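You operate a simulated robot arm through the tools that you are given. There is no shell and no other tool.

The job below is to be done with a simulated robot arm. You get a single attempt, and the scene is never put back.

TASK
Wind 15 metres evenly on the white-hub spool in the winder.
Fine: quick nut tight, start hooked and counter zeroed before you press start; other settings stay.

It is judged by the outcome, as a careful person would: the job done as asked, and still so three seconds after it is handed in. It fails if anything else is knocked over, pushed out of place, dropped, spilled or broken.

THE ROBOT
A 6-joint arm with a two-finger gripper, fixed in place. Base frame: the origin is on the floor under the middle of its stand, x ahead of it, y to its left, z up. Lengths are in m, angles in rad, forces in N, time in s.
It reaches about 0.94 m from its shoulder. Its first joint turns from -2.897 to 2.897 rad. Payload 2.54 kg.
The TCP is the grasp point between the finger pads, 0.03 m short of the fingertips. In the tool frame z runs along the fingers and y along their closing line. The gripper opens to 0.116 m; its body begins 0.095 m behind the TCP.
Orientation is that of the tool frame in the base frame, as a unit quaternion [w, x, y, z]. With the fingers straight down and closing along the base's y, the tool's x points along the base's -x, its y along +y and its z along -z.

THE INTERFACE
- The arm moves only by the tool apply_moves. Its argument "deltas" is a list of rows, each a list of 3 entries, a list of its own where there are three numbers: the finger opening in cm, from 0 to 11.6, then the shift along the tool's x, y, z in cm, then the turn, a rotation vector about the tool's x, y, z in rad. In form: [[hand, [tx, ty, tz], [wx, wy, wz]], ...]. A call has 1 to 20 rows; each row is the pose to reach, as a shift and turn from the pose commanded when the call began, along the tool's axes at that moment. Each row takes 0.2 s and may step no farther than 0.05 m and 0.15 rad from the row before; otherwise, or with a gripper value out of range, the whole call is refused. Where a pose cannot be reached the arm comes as near as it can. A force on the tool above 40 N (or 10 N above the force at the start of the call, whichever is more), or a blocked arm, ends the call early, and 0.2 s more pass. Each finger travels about 0.072 m/s and halts on what it meets, pressing with about 29 N; the grip force reading is that of the motor and also rises with nothing between the fingers. The clock runs only during rows and for 0.2 s after the last one: add rows that repeat a pose to give the fingers time. It gives the time, the measured TCP pose, the force on the tool (base axes), the opening and the grip force at its end, in the units of the frame above (readings bear some noise), with the torque about the TCP (base axes, N m) and any sound that the robot's microphone picked up.
- Cameras (640 x 400 px; columns grow to the right, rows downward): "scene" is fixed at [0.0499, 0.499, 1.4415]; the picture's right is [0.66, 0.75, 0.00], its down [0.24, -0.21, -0.95] and it looks along [-0.71, 0.62, -0.32] (base axes); focal length 214 px, centre (320, 200). "wrist" rides on the gripper at [0.069, -0.015, -0.122] in the tool frame; the picture's right is [0.22, 0.98, 0.00], its down [-0.83, 0.18, -0.53] and it looks along [-0.52, 0.12, 0.85] (tool axes); focal length 251 px, centre (320, 200). There is no depth. A picture from a camera that has moved, and an enlarged one, comes with that camera's place and axes in the base frame and with its lens.
- get_image(camera): a new picture of that camera. The clock stands still meanwhile.
- close_up(camera, box): a new picture of the part [left, top, right, bottom] of that camera's present view, enlarged. The clock stands still meanwhile.
- hand_in(): hands the job in; it is judged then, once.

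Nothing tells you positions but the pictures and the camera data. Unless the task says otherwise, let go and move clear before handing in.

The tools are called after ">>>" by a JSON object that holds its "api" and its "payload". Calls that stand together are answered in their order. apply_moves: Moves the arm, as the interface text tells. Its arguments: {"type":"object","properties":{"deltas":{"type":"array","items":{"type":"array"}}},"required":["deltas"]} The other tools are called the same way: get_image (camera) takes a picture; close_up (camera, box) takes an enlarged picture of a part of a camera's view; hand_in () hands the job in.

At the start:

```text
clock: 0.0
eef_pos: [0.2096, 0.352, 1.3971]
ee_rot: [0.0, 0.0, 1.0, 0.001]
wrist_force: [0.2, -0.2, -1.0]
wrist_torque: [0.03, 0.03, -0.02]
grip_width: 0.1162
gripper_force: 0.1
```

scene: 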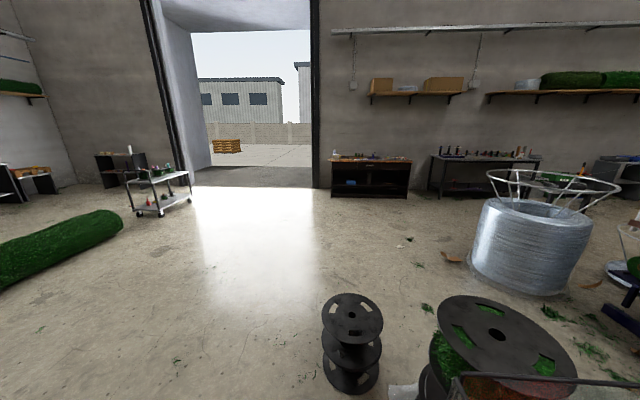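
wrist: 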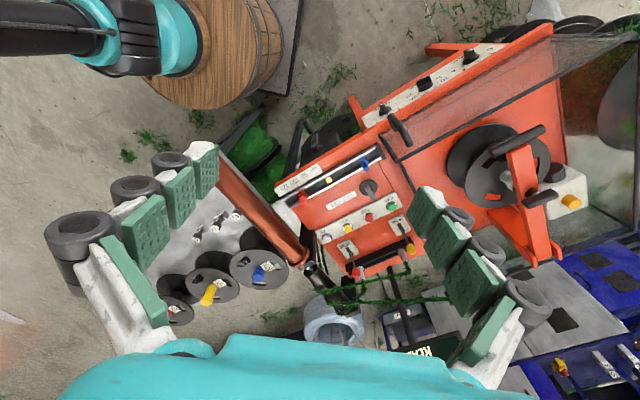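

The wrist camera shows an orange winding machine with a control panel, a spool on its spindle and loose spools to the left. The scene camera mostly looks toward the doorway. I'll start with enlarged views to read the labels.

>>> {"api": "close_up", "payload": {"camera": "wrist", "box": [260, 120, 440, 290]}}

>>> {"api": "close_up", "payload": {"camera": "wrist", "box": [420, 100, 620, 260]}}

>>> {"api": "close_up", "payload": {"camera": "wrist", "box": [120, 190, 320, 350]}}

>>> {"api": "close_up", "payload": {"camera": "wrist", "box": [340, 20, 560, 160]}}

>>> {"api": "close_up", "payload": {"camera": "wrist", "box": [280, 230, 480, 360]}}

>>> {"api": "close_up", "payload": {"camera": "scene", "box": [380, 280, 640, 400]}}

```text
2.35 times, centred on (350, 205) of wrist
camera zoom: at [0.1405, 0.3374, 1.517], right [-0.22, 0.98, 0.0], down [0.83, 0.18, 0.53], along [0.52, 0.12, -0.85], focal length 592 px, centre (249, 188)
```

zoom: 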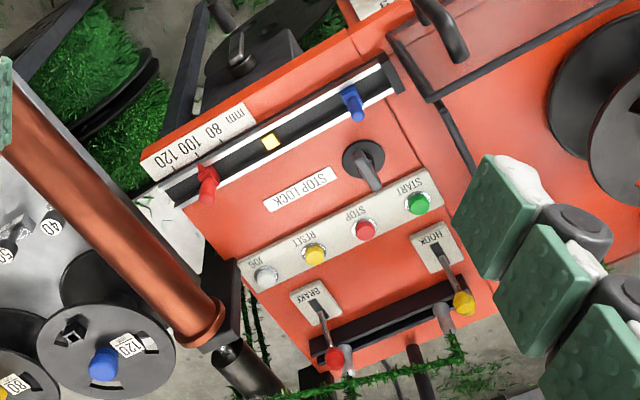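

```text
2.50 times, centred on (520, 180) of wrist
camera zoom: at [0.1405, 0.3374, 1.517], right [-0.22, 0.98, 0.0], down [0.83, 0.18, 0.53], along [0.52, 0.12, -0.85], focal length 629 px, centre (-180, 250)
```

zoom: 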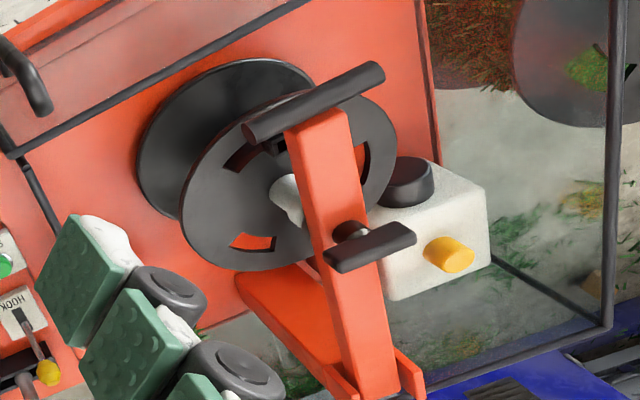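

```text
2.50 times, centred on (220, 270) of wrist
camera zoom: at [0.1405, 0.3374, 1.517], right [-0.22, 0.98, 0.0], down [0.83, 0.18, 0.53], along [0.52, 0.12, -0.85], focal length 629 px, centre (570, 25)
```

zoom: 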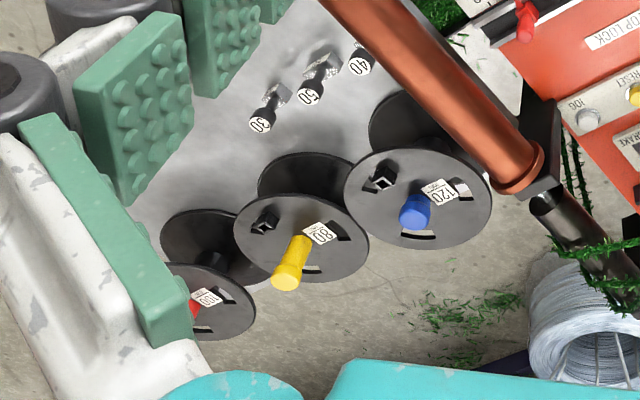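

```text
2.86 times, centred on (450, 90) of wrist
camera zoom: at [0.1405, 0.3374, 1.517], right [-0.22, 0.98, 0.0], down [0.83, 0.18, 0.53], along [0.52, 0.12, -0.85], focal length 718 px, centre (-51, 514)
```

zoom: 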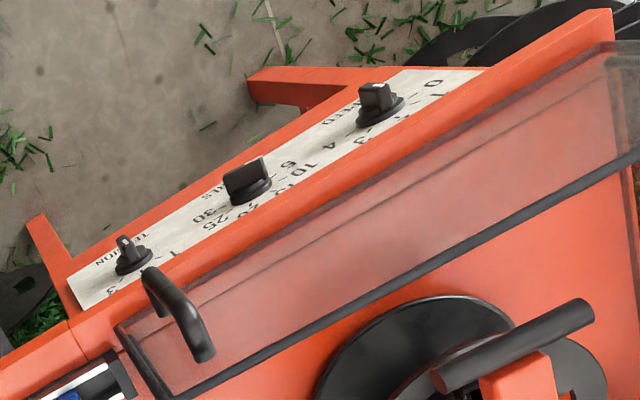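

```text
3.08 times, centred on (380, 295) of wrist
camera zoom: at [0.1405, 0.3374, 1.517], right [-0.22, 0.98, 0.0], down [0.83, 0.18, 0.53], along [0.52, 0.12, -0.85], focal length 774 px, centre (135, -92)
```

zoom: 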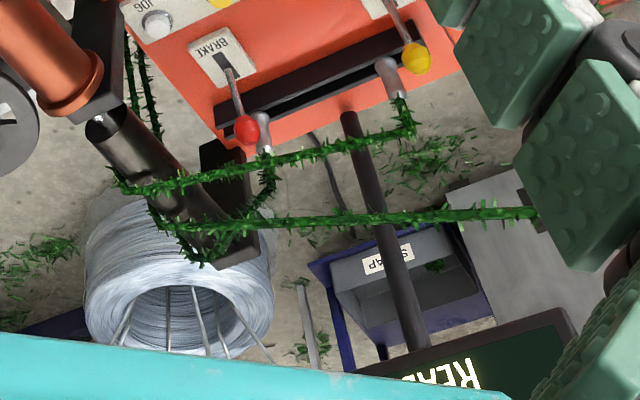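

```text
2.46 times, centred on (510, 340) of scene
camera zoom: at [0.0499, 0.499, 1.4415], right [0.66, 0.75, 0.0], down [0.24, -0.21, -0.95], along [-0.71, 0.62, -0.32], focal length 528 px, centre (-148, -145)
```

zoom: 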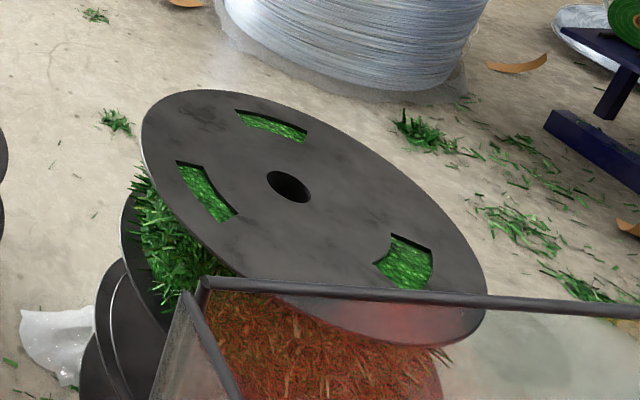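

The machine is in front of me and to the left, with its panel upside-down in the wrist picture. Next I raise the hand, which should be free space, to get a second viewpoint for triangulating.

>>> {"api": "apply_moves", "payload": {"deltas": [[11.6, [0, 0, -4], [0, 0, 0]], [11.6, [0, 0, -8], [0, 0, 0]], [11.6, [0, 0, -12], [0, 0, 0]]]}}

>>> {"api": "get_image", "payload": {"camera": "wrist"}}

>>> {"api": "get_image", "payload": {"camera": "scene"}}

```text
clock: 0.8
eef_pos: [0.2114, 0.3454, 1.4768]
ee_rot: [-0.002, 0.0, 1.0, 0.001]
wrist_force: [0.7, -0.1, 0.1]
wrist_torque: [0.01, -0.01, -0.01]
grip_width: 0.1161
gripper_force: 0.0
out of reach, approached as far as the arm can: row 3
```

```text
taken
camera wrist: at [0.1408, 0.3308, 1.5975], right [-0.22, 0.98, 0.0], down [0.83, 0.18, 0.53], along [0.52, 0.12, -0.85], focal length 251 px, centre (320, 200)
```

wrist: 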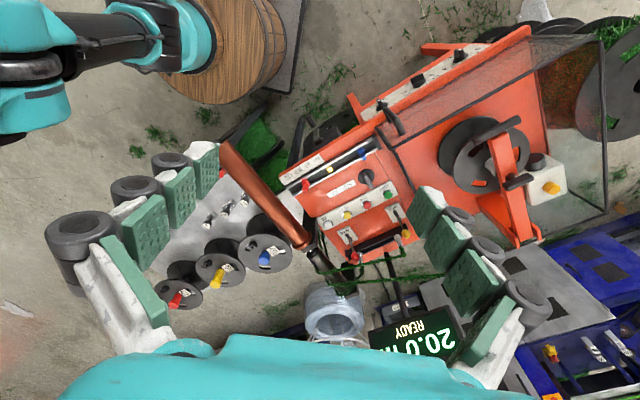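

```text
taken
```

scene: 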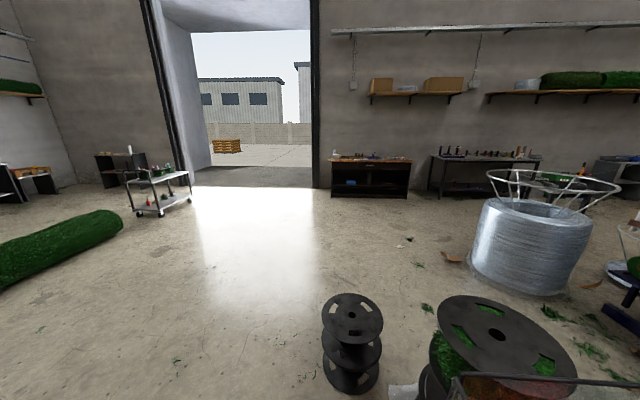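

The display reads "20.0 m READY" and the reach limit is around z = 1.48. I'll zoom in on the details from here.

>>> {"api": "close_up", "payload": {"camera": "wrist", "box": [360, 300, 480, 375]}}

>>> {"api": "close_up", "payload": {"camera": "wrist", "box": [270, 130, 430, 270]}}

>>> {"api": "close_up", "payload": {"camera": "wrist", "box": [420, 90, 620, 250]}}

>>> {"api": "close_up", "payload": {"camera": "wrist", "box": [350, 30, 550, 150]}}

>>> {"api": "close_up", "payload": {"camera": "wrist", "box": [280, 220, 460, 340]}}

>>> {"api": "close_up", "payload": {"camera": "wrist", "box": [480, 230, 640, 400]}}

```text
5.33 times, centred on (420, 338) of wrist
camera zoom: at [0.1408, 0.3308, 1.5975], right [-0.22, 0.98, 0.0], down [0.83, 0.18, 0.53], along [0.52, 0.12, -0.85], focal length 1341 px, centre (-213, -533)
```

zoom: 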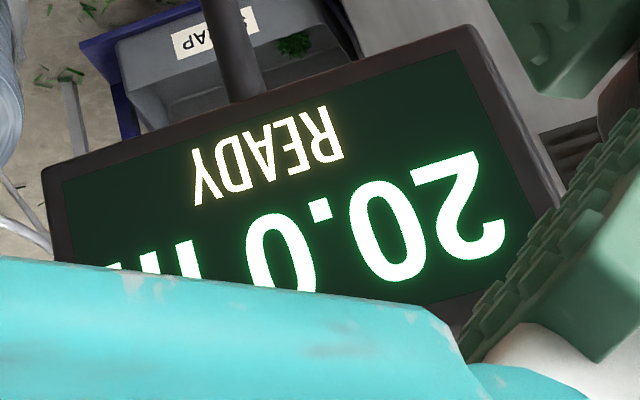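

```text
2.86 times, centred on (350, 200) of wrist
camera zoom: at [0.1408, 0.3308, 1.5975], right [-0.22, 0.98, 0.0], down [0.83, 0.18, 0.53], along [0.52, 0.12, -0.85], focal length 718 px, centre (234, 200)
```

zoom: 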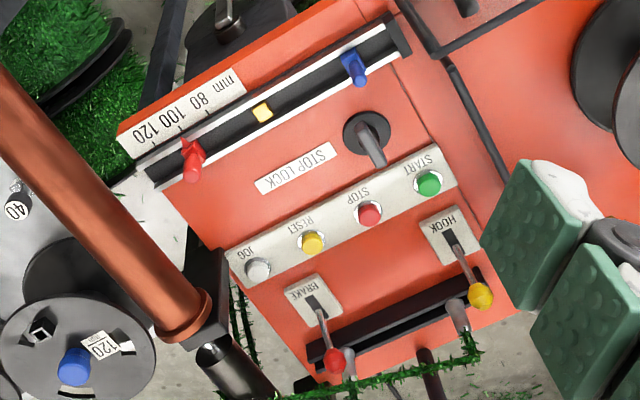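

```text
2.50 times, centred on (520, 170) of wrist
camera zoom: at [0.1408, 0.3308, 1.5975], right [-0.22, 0.98, 0.0], down [0.83, 0.18, 0.53], along [0.52, 0.12, -0.85], focal length 629 px, centre (-180, 275)
```

zoom: 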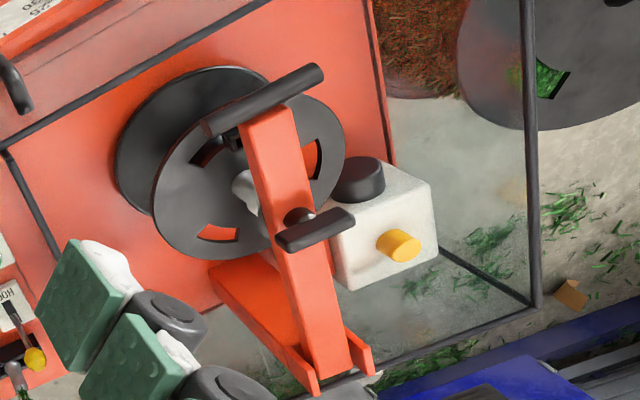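

```text
3.20 times, centred on (450, 90) of wrist
camera zoom: at [0.1408, 0.3308, 1.5975], right [-0.22, 0.98, 0.0], down [0.83, 0.18, 0.53], along [0.52, 0.12, -0.85], focal length 805 px, centre (-96, 552)
```

zoom: 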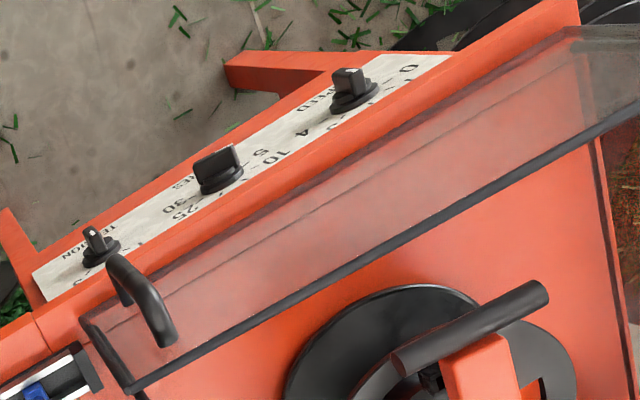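

```text
3.33 times, centred on (370, 280) of wrist
camera zoom: at [0.1408, 0.3308, 1.5975], right [-0.22, 0.98, 0.0], down [0.83, 0.18, 0.53], along [0.52, 0.12, -0.85], focal length 838 px, centre (153, -67)
```

zoom: 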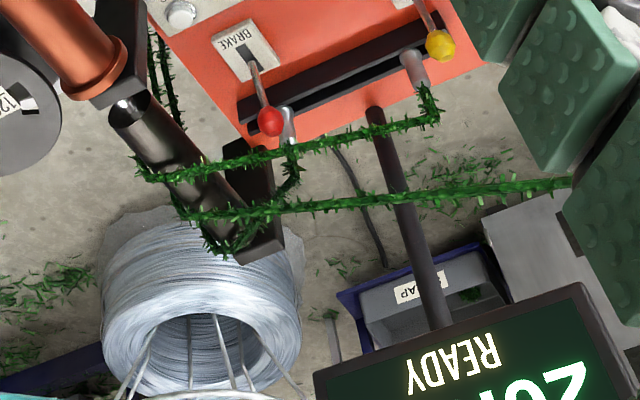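

```text
2.35 times, centred on (560, 315) of wrist
camera zoom: at [0.1408, 0.3308, 1.5975], right [-0.22, 0.98, 0.0], down [0.83, 0.18, 0.53], along [0.52, 0.12, -0.85], focal length 592 px, centre (-245, -71)
```

zoom: 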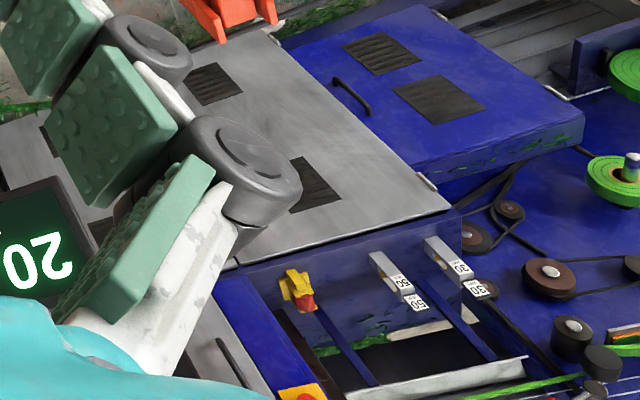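

The machine seems to sit at azimuth ~50°, facing the robot. I'll yaw the hand so the camera faces it squarely, then look again.

>>> {"api": "apply_moves", "payload": {"deltas": [[11.6, [0, 0, 1], [0, 0, -0.14]], [11.6, [0, 0, 2], [0, 0, -0.28]], [11.6, [0, 0, 2], [0, 0, -0.42]], [11.6, [0, 0, 2], [0, 0, -0.56]], [11.6, [0, 0, 2], [0, 0, -0.7]], [11.6, [0, 0, 2], [0, 0, -0.84]], [11.6, [0, 0, 2], [0, 0, -0.84]]]}}

>>> {"api": "get_image", "payload": {"camera": "wrist"}}

```text
clock: 2.4
eef_pos: [0.2124, 0.3437, 1.4565]
ee_rot: [0.0, -0.409, 0.912, 0.001]
wrist_force: [0.6, -0.4, 0.2]
wrist_torque: [0.0, -0.01, 0.01]
grip_width: 0.1157
gripper_force: 0.0
```

```text
taken
camera wrist: at [0.1763, 0.2843, 1.5763], right [-0.87, 0.49, 0.0], down [0.42, 0.74, 0.53], along [0.26, 0.47, -0.84], focal length 251 px, centre (320, 200)
```

wrist: 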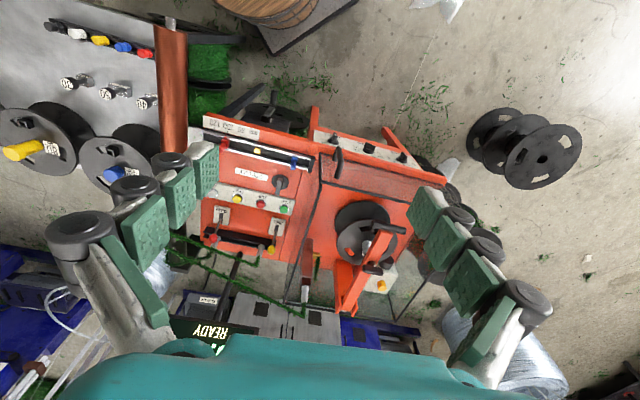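

The view is now square to the machine. Zooming into the main areas.

>>> {"api": "close_up", "payload": {"camera": "wrist", "box": [190, 100, 320, 190]}}

>>> {"api": "close_up", "payload": {"camera": "wrist", "box": [190, 180, 320, 270]}}

>>> {"api": "close_up", "payload": {"camera": "wrist", "box": [300, 110, 430, 180]}}

>>> {"api": "close_up", "payload": {"camera": "wrist", "box": [290, 180, 430, 320]}}

>>> {"api": "close_up", "payload": {"camera": "wrist", "box": [0, 0, 200, 200]}}

>>> {"api": "close_up", "payload": {"camera": "wrist", "box": [150, 220, 360, 360]}}

```text
4.44 times, centred on (255, 145) of wrist
camera zoom: at [0.1763, 0.2843, 1.5763], right [-0.87, 0.49, 0.0], down [0.42, 0.74, 0.53], along [0.26, 0.47, -0.84], focal length 1118 px, centre (609, 444)
```

zoom: 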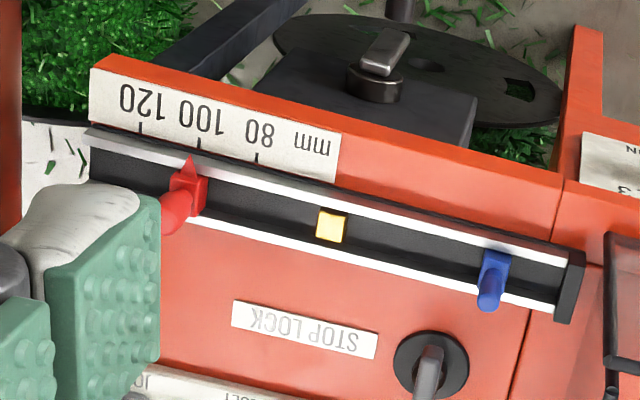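

```text
4.44 times, centred on (255, 225) of wrist
camera zoom: at [0.1763, 0.2843, 1.5763], right [-0.87, 0.49, 0.0], down [0.42, 0.74, 0.53], along [0.26, 0.47, -0.84], focal length 1118 px, centre (609, 89)
```

zoom: 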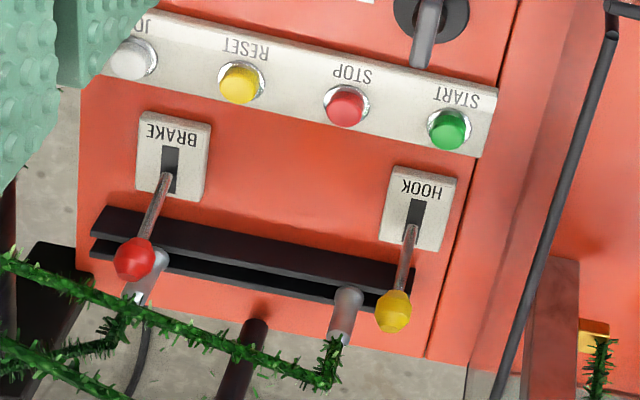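

```text
4.92 times, centred on (365, 145) of wrist
camera zoom: at [0.1763, 0.2843, 1.5763], right [-0.87, 0.49, 0.0], down [0.42, 0.74, 0.53], along [0.26, 0.47, -0.84], focal length 1238 px, centre (98, 471)
```

zoom: 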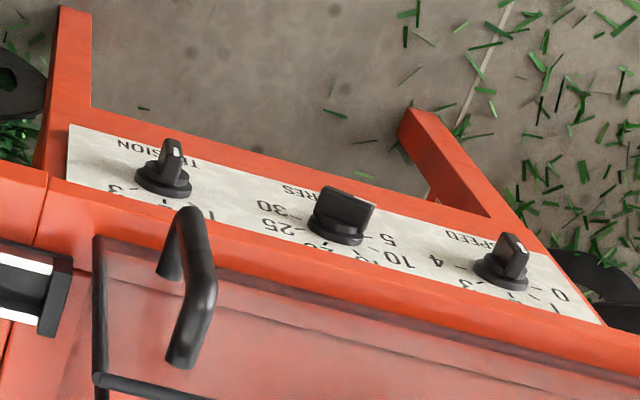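

```text
2.86 times, centred on (360, 250) of wrist
camera zoom: at [0.1763, 0.2843, 1.5763], right [-0.87, 0.49, 0.0], down [0.42, 0.74, 0.53], along [0.26, 0.47, -0.84], focal length 718 px, centre (206, 57)
```

zoom: 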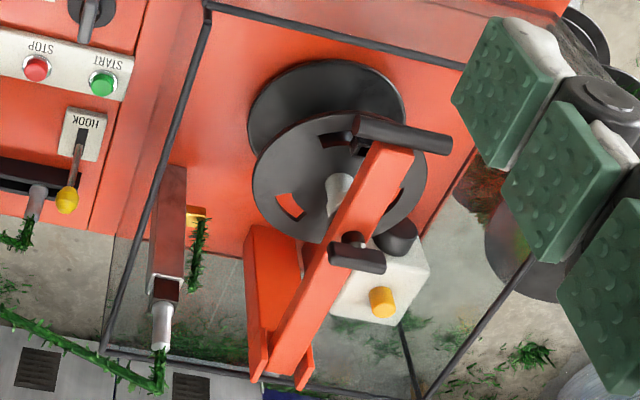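

```text
2.00 times, centred on (100, 100) of wrist
camera zoom: at [0.1763, 0.2843, 1.5763], right [-0.87, 0.49, 0.0], down [0.42, 0.74, 0.53], along [0.26, 0.47, -0.84], focal length 503 px, centre (760, 400)
```

zoom: 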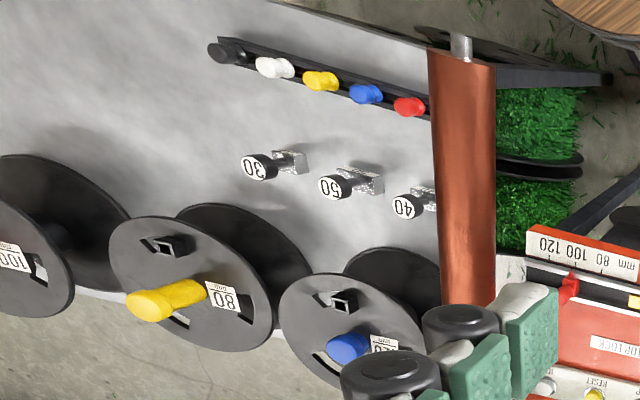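

```text
2.86 times, centred on (255, 290) of wrist
camera zoom: at [0.1763, 0.2843, 1.5763], right [-0.87, 0.49, 0.0], down [0.42, 0.74, 0.53], along [0.26, 0.47, -0.84], focal length 718 px, centre (506, -57)
```

zoom: 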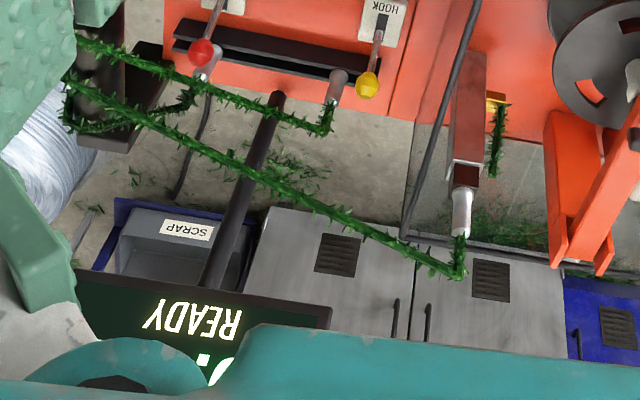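

The deck looks roughly horizontal, with the spool's axis pointing up. To locate things properly I need a wide stereo baseline, so I'll shift the hand sideways along the machine at this height.

>>> {"api": "apply_moves", "payload": {"deltas": [[11.6, [0, -4, 0], [0, 0, 0]], [11.6, [0, -8, 0], [0, 0, 0]], [11.6, [0, -12, 1], [0, 0, 0]], [11.6, [0, -16, 2], [0, 0, 0]], [11.6, [0, -20, 4], [0, 0, 0]], [11.6, [0, -24, 6], [0, 0, 0]], [11.6, [0, -24, 6], [0, 0, 0]]]}}

>>> {"api": "get_image", "payload": {"camera": "wrist"}}

```text
clock: 4.0
eef_pos: [0.3876, 0.1827, 1.3951]
ee_rot: [0.0, -0.409, 0.913, 0.001]
wrist_force: [0.7, -1.0, 0.3]
wrist_torque: [0.01, -0.02, 0.0]
grip_width: 0.1162
gripper_force: 0.0
```

```text
taken
camera wrist: at [0.3523, 0.1219, 1.515], right [-0.87, 0.49, 0.0], down [0.42, 0.74, 0.53], along [0.26, 0.47, -0.84], focal length 251 px, centre (320, 200)
```

wrist: 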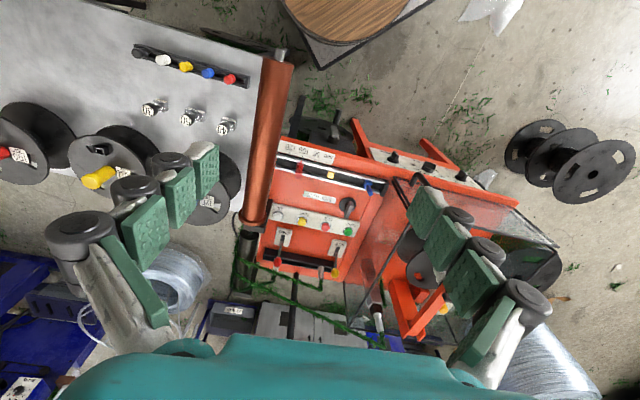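

Now I'll zoom on the same features from this second position to triangulate.

>>> {"api": "close_up", "payload": {"camera": "wrist", "box": [250, 130, 390, 218]}}

>>> {"api": "close_up", "payload": {"camera": "wrist", "box": [250, 195, 390, 283]}}

>>> {"api": "close_up", "payload": {"camera": "wrist", "box": [350, 130, 490, 218]}}

>>> {"api": "close_up", "payload": {"camera": "wrist", "box": [330, 220, 490, 360]}}

>>> {"api": "close_up", "payload": {"camera": "wrist", "box": [450, 160, 640, 300]}}

```text
4.55 times, centred on (320, 174) of wrist
camera zoom: at [0.3523, 0.1219, 1.515], right [-0.87, 0.49, 0.0], down [0.42, 0.74, 0.53], along [0.26, 0.47, -0.84], focal length 1143 px, centre (320, 318)
```

zoom: 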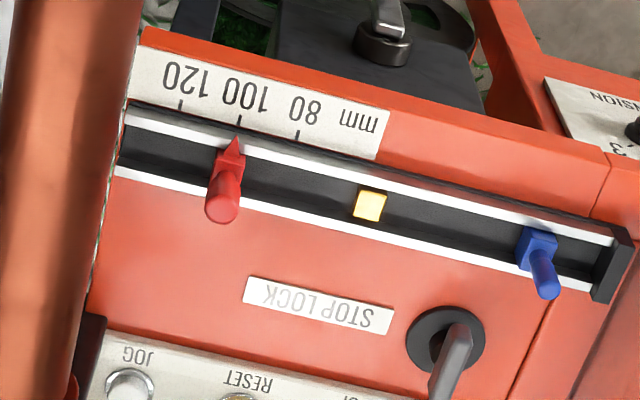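

```text
4.55 times, centred on (320, 239) of wrist
camera zoom: at [0.3523, 0.1219, 1.515], right [-0.87, 0.49, 0.0], down [0.42, 0.74, 0.53], along [0.26, 0.47, -0.84], focal length 1143 px, centre (320, 23)
```

zoom: 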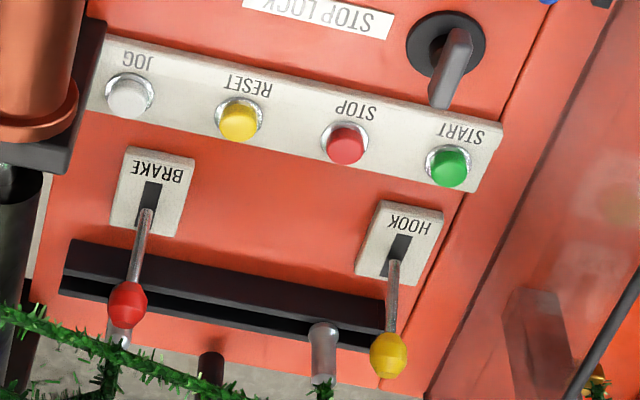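

```text
4.55 times, centred on (420, 174) of wrist
camera zoom: at [0.3523, 0.1219, 1.515], right [-0.87, 0.49, 0.0], down [0.42, 0.74, 0.53], along [0.26, 0.47, -0.84], focal length 1143 px, centre (-134, 318)
```

zoom: 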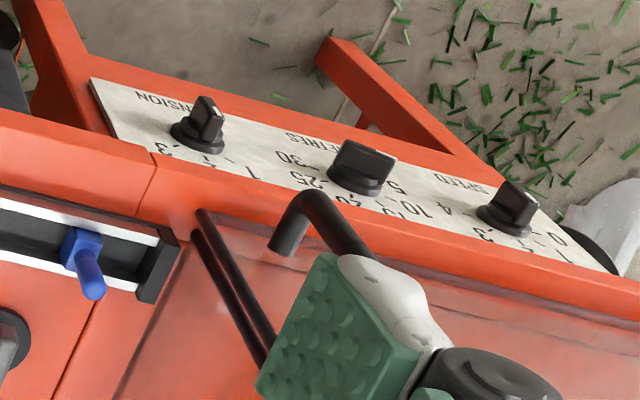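

```text
2.86 times, centred on (410, 290) of wrist
camera zoom: at [0.3523, 0.1219, 1.515], right [-0.87, 0.49, 0.0], down [0.42, 0.74, 0.53], along [0.26, 0.47, -0.84], focal length 718 px, centre (63, -57)
```

zoom: 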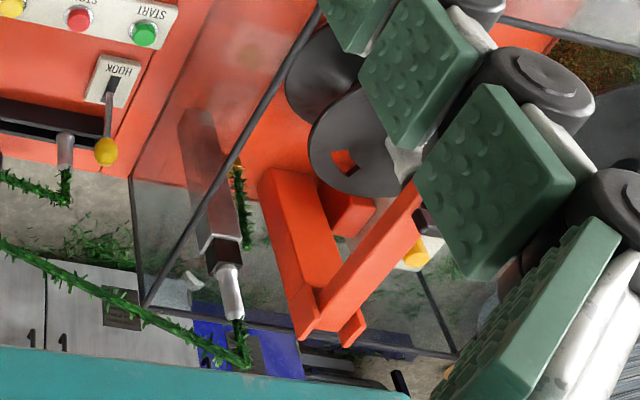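

```text
2.86 times, centred on (545, 230) of wrist
camera zoom: at [0.3523, 0.1219, 1.515], right [-0.87, 0.49, 0.0], down [0.42, 0.74, 0.53], along [0.26, 0.47, -0.84], focal length 718 px, centre (-323, 114)
```

zoom: 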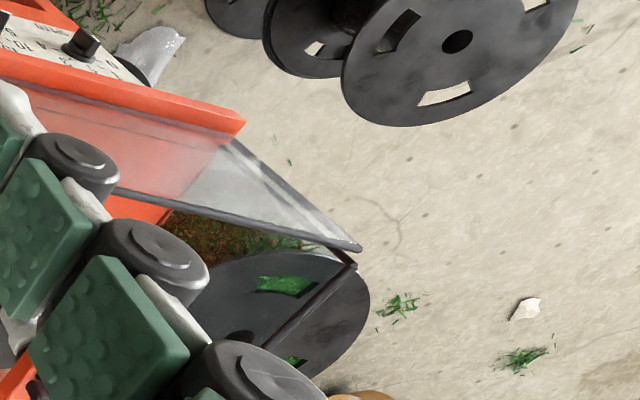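

START is about (0.54, 0.67, 0.82) and JOG about (0.73, 0.49, 0.82), so the machine's left-right axis runs along (0.73, -0.69). The red stop sits at 100 mm. Now I move left to look at the spool, nut and guard.

>>> {"api": "apply_moves", "payload": {"deltas": [[11.6, [-1, 4, 0], [0, 0, 0]], [11.6, [-2, 8, 0], [0, 0, 0]], [11.6, [-3, 12, 0], [0, 0, 0]], [11.6, [-4, 16, 0], [0, 0, 0]], [11.6, [-5, 20, 0], [0, 0, 0]], [11.6, [-6, 24, 0], [0, 0, 0]], [11.6, [-7, 28, 0], [0, 0, 0]], [11.6, [-8, 32, 0], [0, 0, 0]], [11.6, [-9, 36, 0], [0, 0, 0]], [11.6, [-10, 40, 0], [0, 0, 0]], [11.6, [-11, 44, 0], [0, 0, 0]], [11.6, [-12, 48, 0], [0, 0, 0]], [11.6, [-12, 48, 0], [0, 0, 0]]]}}

>>> {"api": "get_image", "payload": {"camera": "wrist"}}

```text
clock: 6.8
eef_pos: [0.1162, 0.565, 1.3578]
ee_rot: [0.0, -0.408, 0.913, 0.001]
wrist_force: [0.1, 0.0, -0.8]
wrist_torque: [0.0, -0.03, -0.01]
grip_width: 0.1159
gripper_force: 0.1
out of reach, approached as far as the arm can: row 10, 11, 12, 13
```

```text
taken
camera wrist: at [0.0801, 0.5044, 1.4788], right [-0.87, 0.49, 0.0], down [0.42, 0.74, 0.53], along [0.26, 0.47, -0.84], focal length 251 px, centre (320, 200)
```

wrist: 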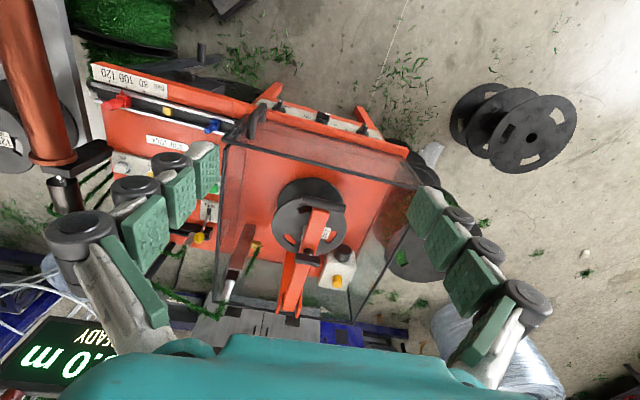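

The guard now shows as a clear box around the spool. Zooming on the spool, nut, guard handle and knobs.

>>> {"api": "close_up", "payload": {"camera": "wrist", "box": [210, 160, 370, 330]}}

>>> {"api": "close_up", "payload": {"camera": "wrist", "box": [270, 160, 370, 230]}}

>>> {"api": "close_up", "payload": {"camera": "wrist", "box": [210, 80, 420, 190]}}

>>> {"api": "close_up", "payload": {"camera": "wrist", "box": [260, 90, 380, 150]}}

>>> {"api": "close_up", "payload": {"camera": "wrist", "box": [260, 190, 370, 330]}}

>>> {"api": "close_up", "payload": {"camera": "wrist", "box": [340, 150, 460, 340]}}

```text
2.35 times, centred on (290, 245) of wrist
camera zoom: at [0.0801, 0.5044, 1.4788], right [-0.87, 0.49, 0.0], down [0.42, 0.74, 0.53], along [0.26, 0.47, -0.84], focal length 592 px, centre (391, 94)
```

zoom: 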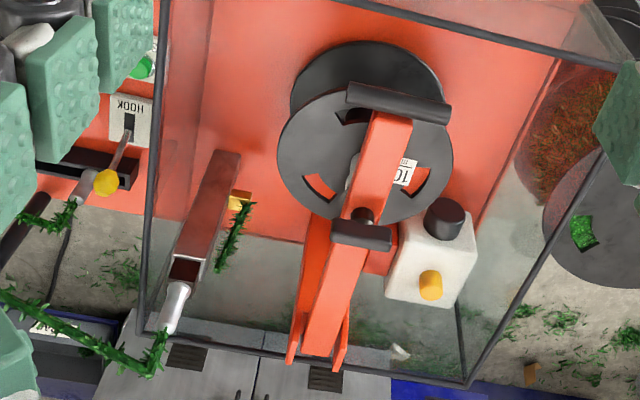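

```text
5.71 times, centred on (320, 195) of wrist
camera zoom: at [0.0801, 0.5044, 1.4788], right [-0.87, 0.49, 0.0], down [0.42, 0.74, 0.53], along [0.26, 0.47, -0.84], focal length 1437 px, centre (320, 229)
```

zoom: 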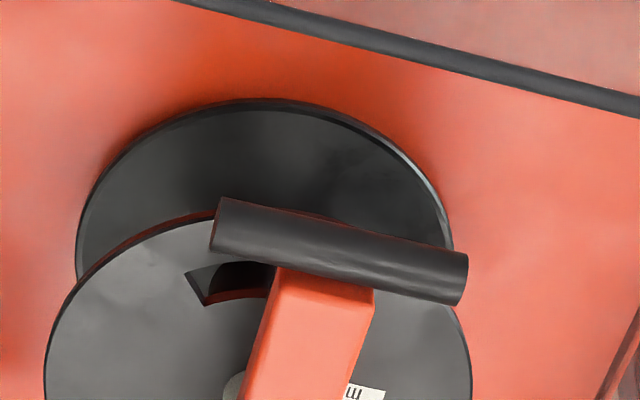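

```text
3.05 times, centred on (315, 135) of wrist
camera zoom: at [0.0801, 0.5044, 1.4788], right [-0.87, 0.49, 0.0], down [0.42, 0.74, 0.53], along [0.26, 0.47, -0.84], focal length 766 px, centre (335, 398)
```

zoom: 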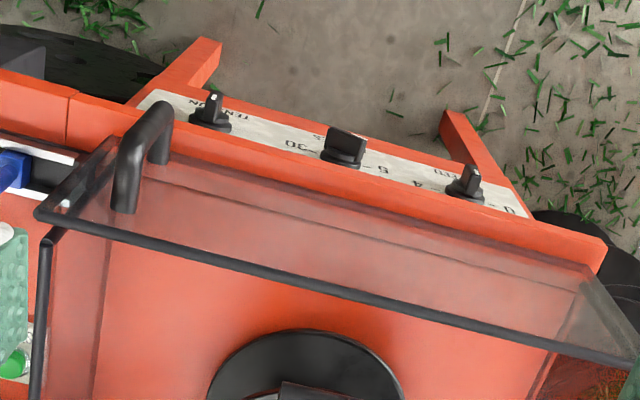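

```text
5.33 times, centred on (320, 120) of wrist
camera zoom: at [0.0801, 0.5044, 1.4788], right [-0.87, 0.49, 0.0], down [0.42, 0.74, 0.53], along [0.26, 0.47, -0.84], focal length 1341 px, centre (320, 627)
```

zoom: 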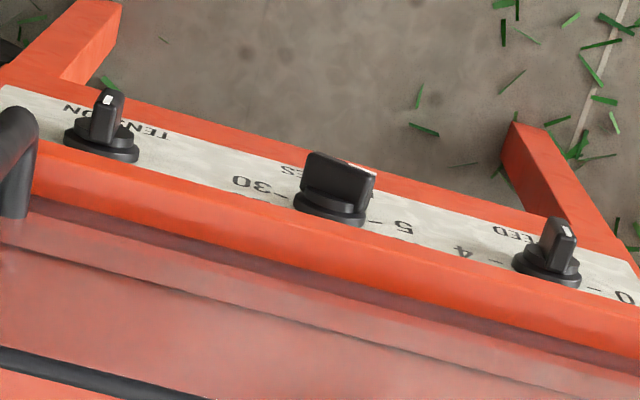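

```text
2.86 times, centred on (315, 260) of wrist
camera zoom: at [0.0801, 0.5044, 1.4788], right [-0.87, 0.49, 0.0], down [0.42, 0.74, 0.53], along [0.26, 0.47, -0.84], focal length 718 px, centre (334, 29)
```

zoom: 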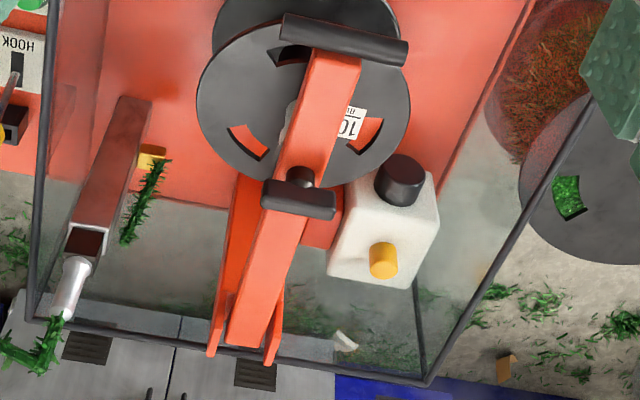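

```text
2.11 times, centred on (400, 245) of wrist
camera zoom: at [0.0801, 0.5044, 1.4788], right [-0.87, 0.49, 0.0], down [0.42, 0.74, 0.53], along [0.26, 0.47, -0.84], focal length 529 px, centre (152, 105)
```

zoom: 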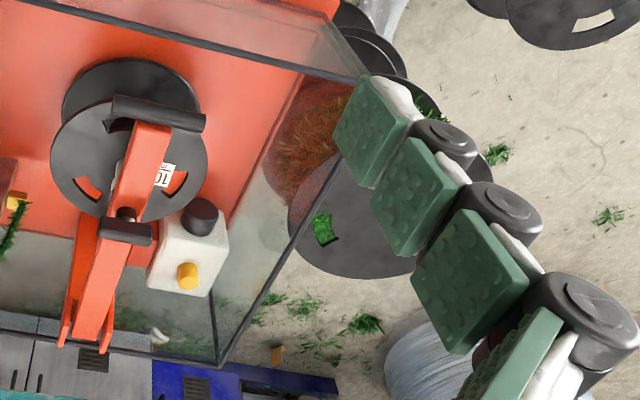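

The white-hub spool's label reads "10_ mm" (100), which matches the stop. The METRES knob needs a closer look, so I'm lowering the hand in front of the machine, clear of the guard, to read it.

>>> {"api": "apply_moves", "payload": {"deltas": [[11.6, [1, 0.5, 4], [0, 0, 0]], [11.6, [2, 1, 8], [0, 0, 0]], [11.6, [2.5, 1.5, 12], [0, 0, 0]], [11.6, [2.5, 2, 16], [0, 0, 0]], [11.6, [2.5, 2, 20], [0, 0, 0]], [11.6, [2.5, 2, 24], [0, 0, 0]], [11.6, [2.5, 2, 28], [0, 0, 0]], [11.6, [2.5, 2, 32], [0, 0, 0]], [11.6, [2.5, 2, 32], [0, 0, 0]]]}}

>>> {"api": "get_image", "payload": {"camera": "wrist"}}

>>> {"api": "close_up", "payload": {"camera": "wrist", "box": [240, 60, 440, 200]}}

```text
clock: 8.8
eef_pos: [0.0847, 0.5604, 1.0402]
ee_rot: [-0.001, -0.408, 0.913, 0.0]
wrist_force: [-0.5, 0.2, 1.0]
wrist_torque: [-0.01, 0.0, -0.02]
grip_width: 0.1161
gripper_force: 0.1
```

```text
taken
camera wrist: at [0.0494, 0.4992, 1.1594], right [-0.87, 0.49, 0.0], down [0.42, 0.74, 0.53], along [0.26, 0.47, -0.84], focal length 251 px, centre (320, 200)
```

wrist: 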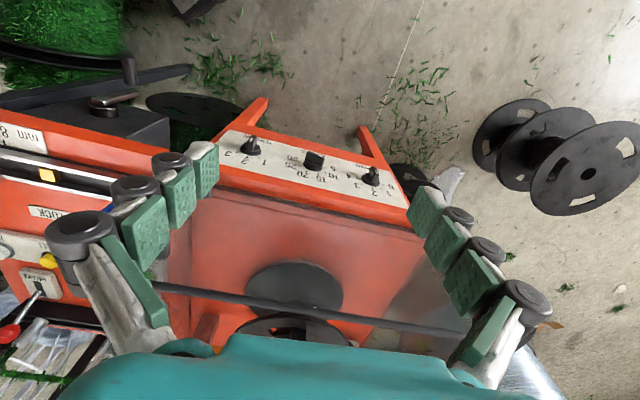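

```text
2.86 times, centred on (340, 130) of wrist
camera zoom: at [0.0494, 0.4992, 1.1594], right [-0.87, 0.49, 0.0], down [0.42, 0.74, 0.53], along [0.26, 0.47, -0.84], focal length 718 px, centre (263, 400)
```

zoom: 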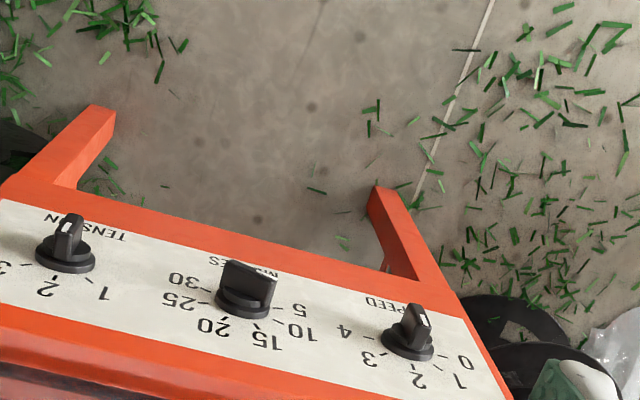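

>>> {"api": "close_up", "payload": {"camera": "wrist", "box": [280, 130, 350, 190]}}

>>> {"api": "close_up", "payload": {"camera": "wrist", "box": [220, 120, 290, 180]}}

>>> {"api": "close_up", "payload": {"camera": "wrist", "box": [340, 145, 410, 205]}}

```text
6.67 times, centred on (315, 160) of wrist
camera zoom: at [0.0494, 0.4992, 1.1594], right [-0.87, 0.49, 0.0], down [0.42, 0.74, 0.53], along [0.26, 0.47, -0.84], focal length 1676 px, centre (353, 467)
```

zoom: 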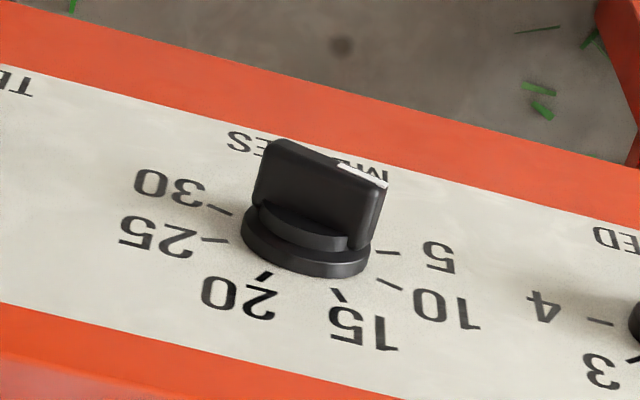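

```text
6.67 times, centred on (255, 150) of wrist
camera zoom: at [0.0494, 0.4992, 1.1594], right [-0.87, 0.49, 0.0], down [0.42, 0.74, 0.53], along [0.26, 0.47, -0.84], focal length 1676 px, centre (753, 533)
```

zoom: 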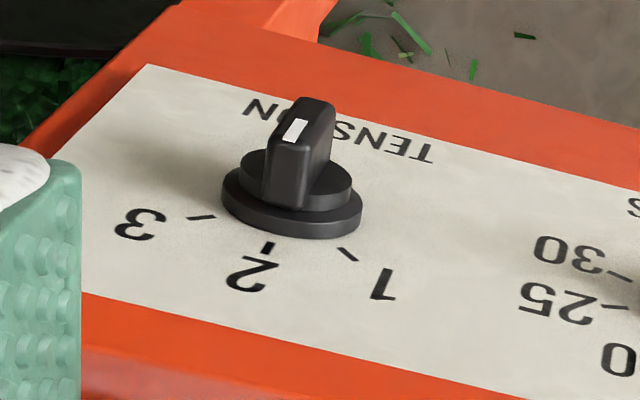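

```text
6.67 times, centred on (375, 175) of wrist
camera zoom: at [0.0494, 0.4992, 1.1594], right [-0.87, 0.49, 0.0], down [0.42, 0.74, 0.53], along [0.26, 0.47, -0.84], focal length 1676 px, centre (-47, 367)
```

zoom: 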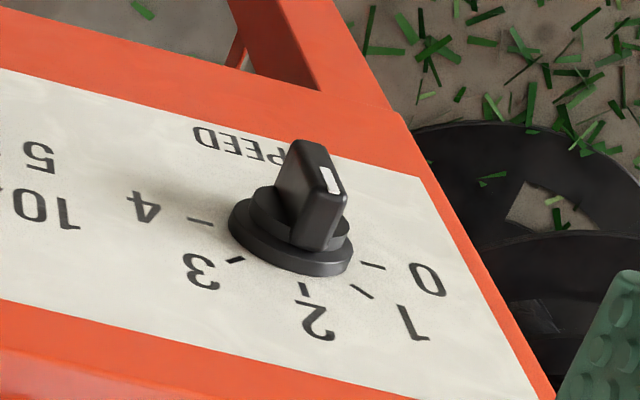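

METRES appears to point to around 5–10, with TENSION at 2 and SPEED near 2. Triangulation puts the T-handle at the top of a vertical spindle, roughly (0.323, 0.877, 1.042). I'll back off and tilt the hand for a more frontal look at the guard and nut.

>>> {"api": "apply_moves", "payload": {"deltas": [[11.6, [2, 0, -2], [0, -0.12, 0]], [11.6, [5, 0, -4], [0, -0.24, 0]], [11.6, [8, 0, -6], [0, -0.36, 0]], [11.6, [10, 0, -8], [0, -0.48, 0]], [11.6, [10, 0, -10], [0, -0.6, 0]], [11.6, [10, 0, -10], [0, -0.6, 0]]]}}

>>> {"api": "get_image", "payload": {"camera": "wrist"}}

```text
clock: 10.2
eef_pos: [0.0168, 0.486, 1.1407]
ee_rot: [0.27, -0.39, 0.872, 0.122]
wrist_force: [0.8, -0.3, 0.4]
wrist_torque: [-0.03, -0.03, -0.01]
grip_width: 0.1158
gripper_force: 0.1
```

```text
taken
camera wrist: at [-0.0563, 0.3819, 1.2006], right [-0.85, 0.52, -0.12], down [0.12, 0.4, 0.91], along [0.52, 0.75, -0.4], focal length 251 px, centre (320, 200)
```

wrist: 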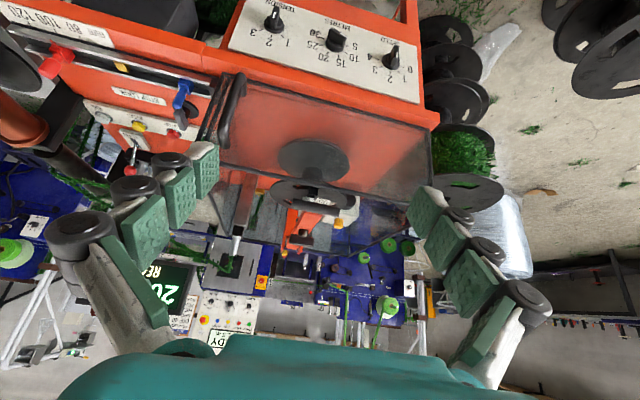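

>>> {"api": "close_up", "payload": {"camera": "wrist", "box": [240, 0, 420, 100]}}

>>> {"api": "close_up", "payload": {"camera": "wrist", "box": [200, 60, 440, 210]}}

>>> {"api": "close_up", "payload": {"camera": "wrist", "box": [190, 160, 380, 290]}}

>>> {"api": "close_up", "payload": {"camera": "wrist", "box": [300, 20, 370, 65]}}

>>> {"api": "close_up", "payload": {"camera": "wrist", "box": [0, 0, 250, 180]}}

>>> {"api": "close_up", "payload": {"camera": "wrist", "box": [255, 130, 365, 220]}}

```text
3.56 times, centred on (330, 50) of wrist
camera zoom: at [-0.0563, 0.3819, 1.2006], right [-0.85, 0.52, -0.12], down [0.12, 0.4, 0.91], along [0.52, 0.75, -0.4], focal length 894 px, centre (284, 733)
```

zoom: 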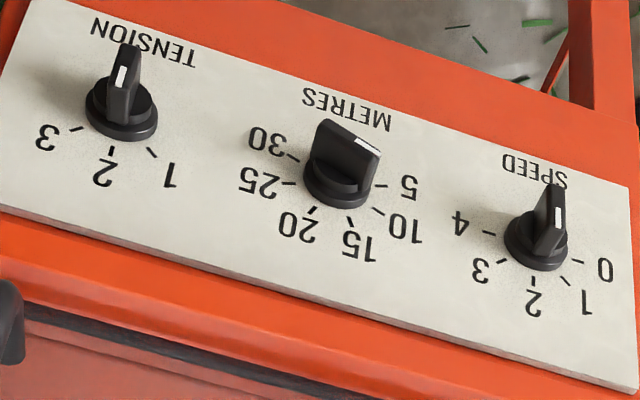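

```text
2.67 times, centred on (320, 135) of wrist
camera zoom: at [-0.0563, 0.3819, 1.2006], right [-0.85, 0.52, -0.12], down [0.12, 0.4, 0.91], along [0.52, 0.75, -0.4], focal length 670 px, centre (320, 373)
```

zoom: 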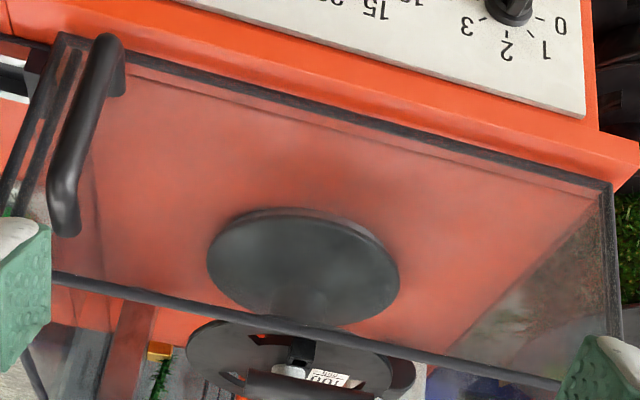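

```text
3.08 times, centred on (285, 225) of wrist
camera zoom: at [-0.0563, 0.3819, 1.2006], right [-0.85, 0.52, -0.12], down [0.12, 0.4, 0.91], along [0.52, 0.75, -0.4], focal length 774 px, centre (428, 123)
```

zoom: 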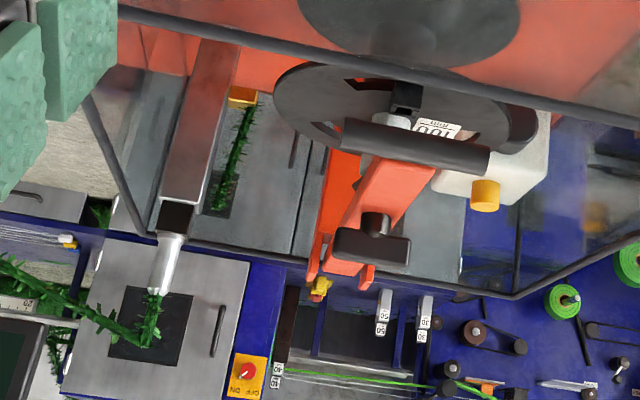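

```text
8.89 times, centred on (335, 42) of wrist
camera zoom: at [-0.0563, 0.3819, 1.2006], right [-0.85, 0.52, -0.12], down [0.12, 0.4, 0.91], along [0.52, 0.75, -0.4], focal length 2235 px, centre (187, 1600)
```

zoom: 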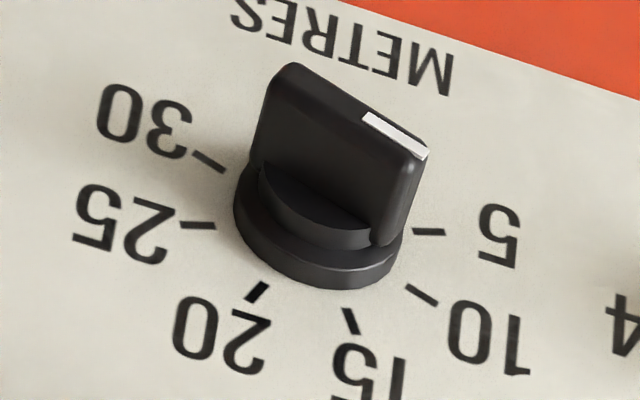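

```text
2.22 times, centred on (125, 90) of wrist
camera zoom: at [-0.0563, 0.3819, 1.2006], right [-0.85, 0.52, -0.12], down [0.12, 0.4, 0.91], along [0.52, 0.75, -0.4], focal length 559 px, centre (753, 444)
```

zoom: 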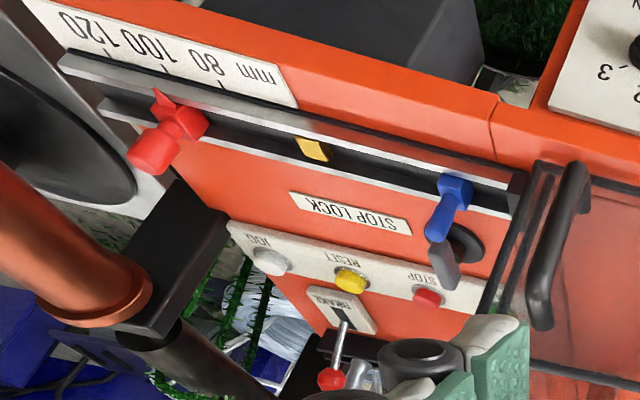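

```text
4.44 times, centred on (310, 175) of wrist
camera zoom: at [-0.0563, 0.3819, 1.2006], right [-0.85, 0.52, -0.12], down [0.12, 0.4, 0.91], along [0.52, 0.75, -0.4], focal length 1118 px, centre (364, 311)
```

zoom: 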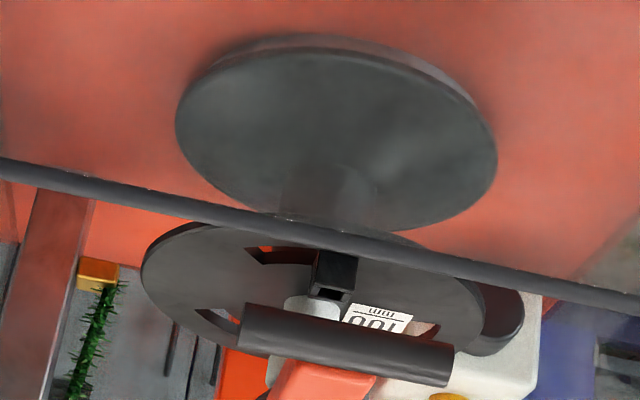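

METRES clearly points at 10, so it must go to 15. The guard's top is open, with the arm and T-nut standing above it. I'll zoom in hard on the nut, clip and arm.

>>> {"api": "close_up", "payload": {"camera": "wrist", "box": [275, 190, 345, 260]}}

>>> {"api": "close_up", "payload": {"camera": "wrist", "box": [290, 180, 370, 230]}}

>>> {"api": "close_up", "payload": {"camera": "wrist", "box": [225, 170, 295, 240]}}

>>> {"api": "close_up", "payload": {"camera": "wrist", "box": [110, 60, 210, 150]}}

>>> {"api": "close_up", "payload": {"camera": "wrist", "box": [355, 180, 440, 260]}}

```text
5.71 times, centred on (310, 225) of wrist
camera zoom: at [-0.0563, 0.3819, 1.2006], right [-0.85, 0.52, -0.12], down [0.12, 0.4, 0.91], along [0.52, 0.75, -0.4], focal length 1437 px, centre (377, 57)
```

zoom: 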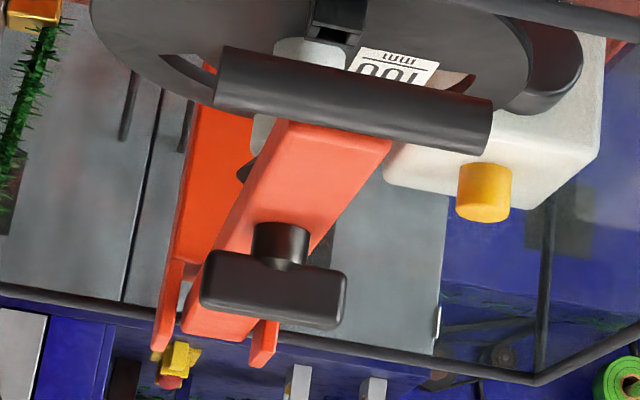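

```text
8.00 times, centred on (330, 205) of wrist
camera zoom: at [-0.0563, 0.3819, 1.2006], right [-0.85, 0.52, -0.12], down [0.12, 0.4, 0.91], along [0.52, 0.75, -0.4], focal length 2012 px, centre (240, 160)
```

zoom: 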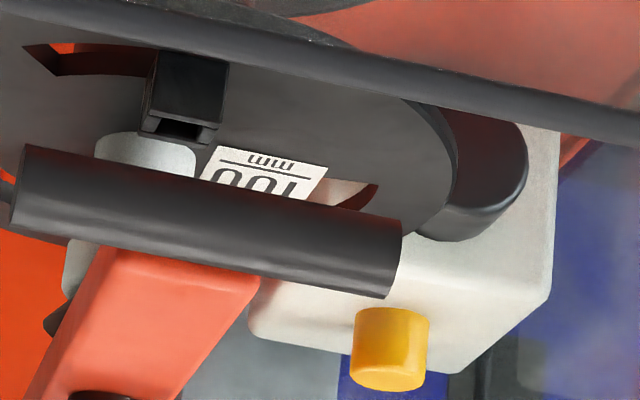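

```text
5.71 times, centred on (260, 205) of wrist
camera zoom: at [-0.0563, 0.3819, 1.2006], right [-0.85, 0.52, -0.12], down [0.12, 0.4, 0.91], along [0.52, 0.75, -0.4], focal length 1437 px, centre (663, 171)
```

zoom: 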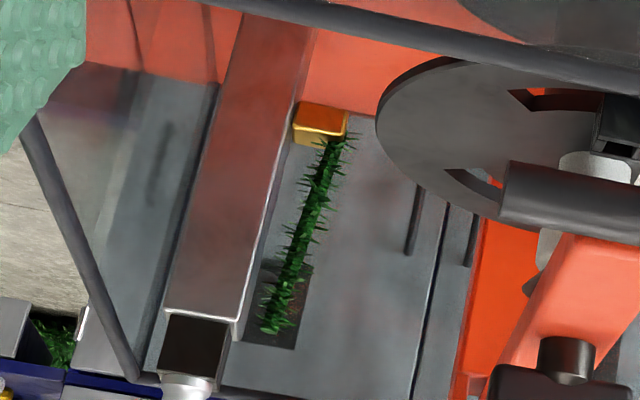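

```text
4.44 times, centred on (160, 105) of wrist
camera zoom: at [-0.0563, 0.3819, 1.2006], right [-0.85, 0.52, -0.12], down [0.12, 0.4, 0.91], along [0.52, 0.75, -0.4], focal length 1118 px, centre (1031, 622)
```

zoom: 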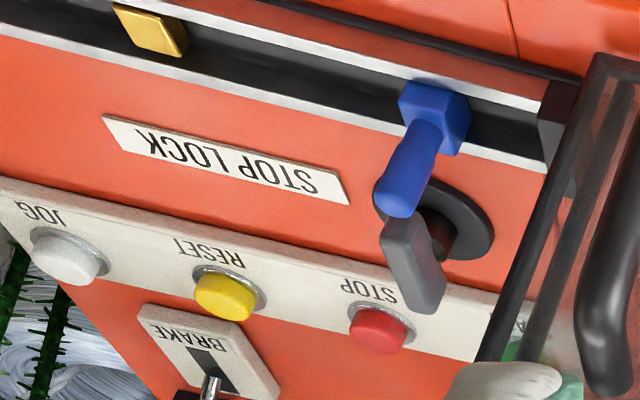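

```text
5.00 times, centred on (398, 220) of wrist
camera zoom: at [-0.0563, 0.3819, 1.2006], right [-0.85, 0.52, -0.12], down [0.12, 0.4, 0.91], along [0.52, 0.75, -0.4], focal length 1257 px, centre (-68, 100)
```

zoom: 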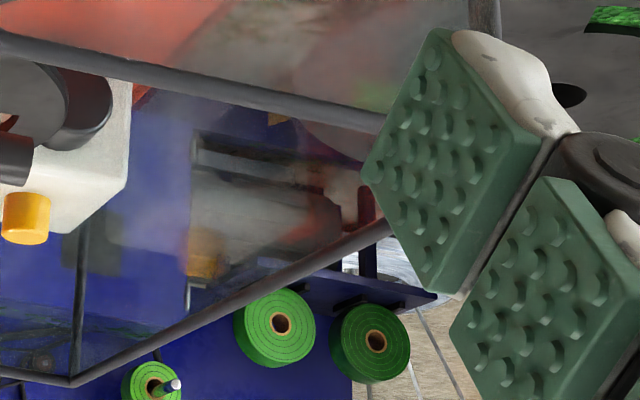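

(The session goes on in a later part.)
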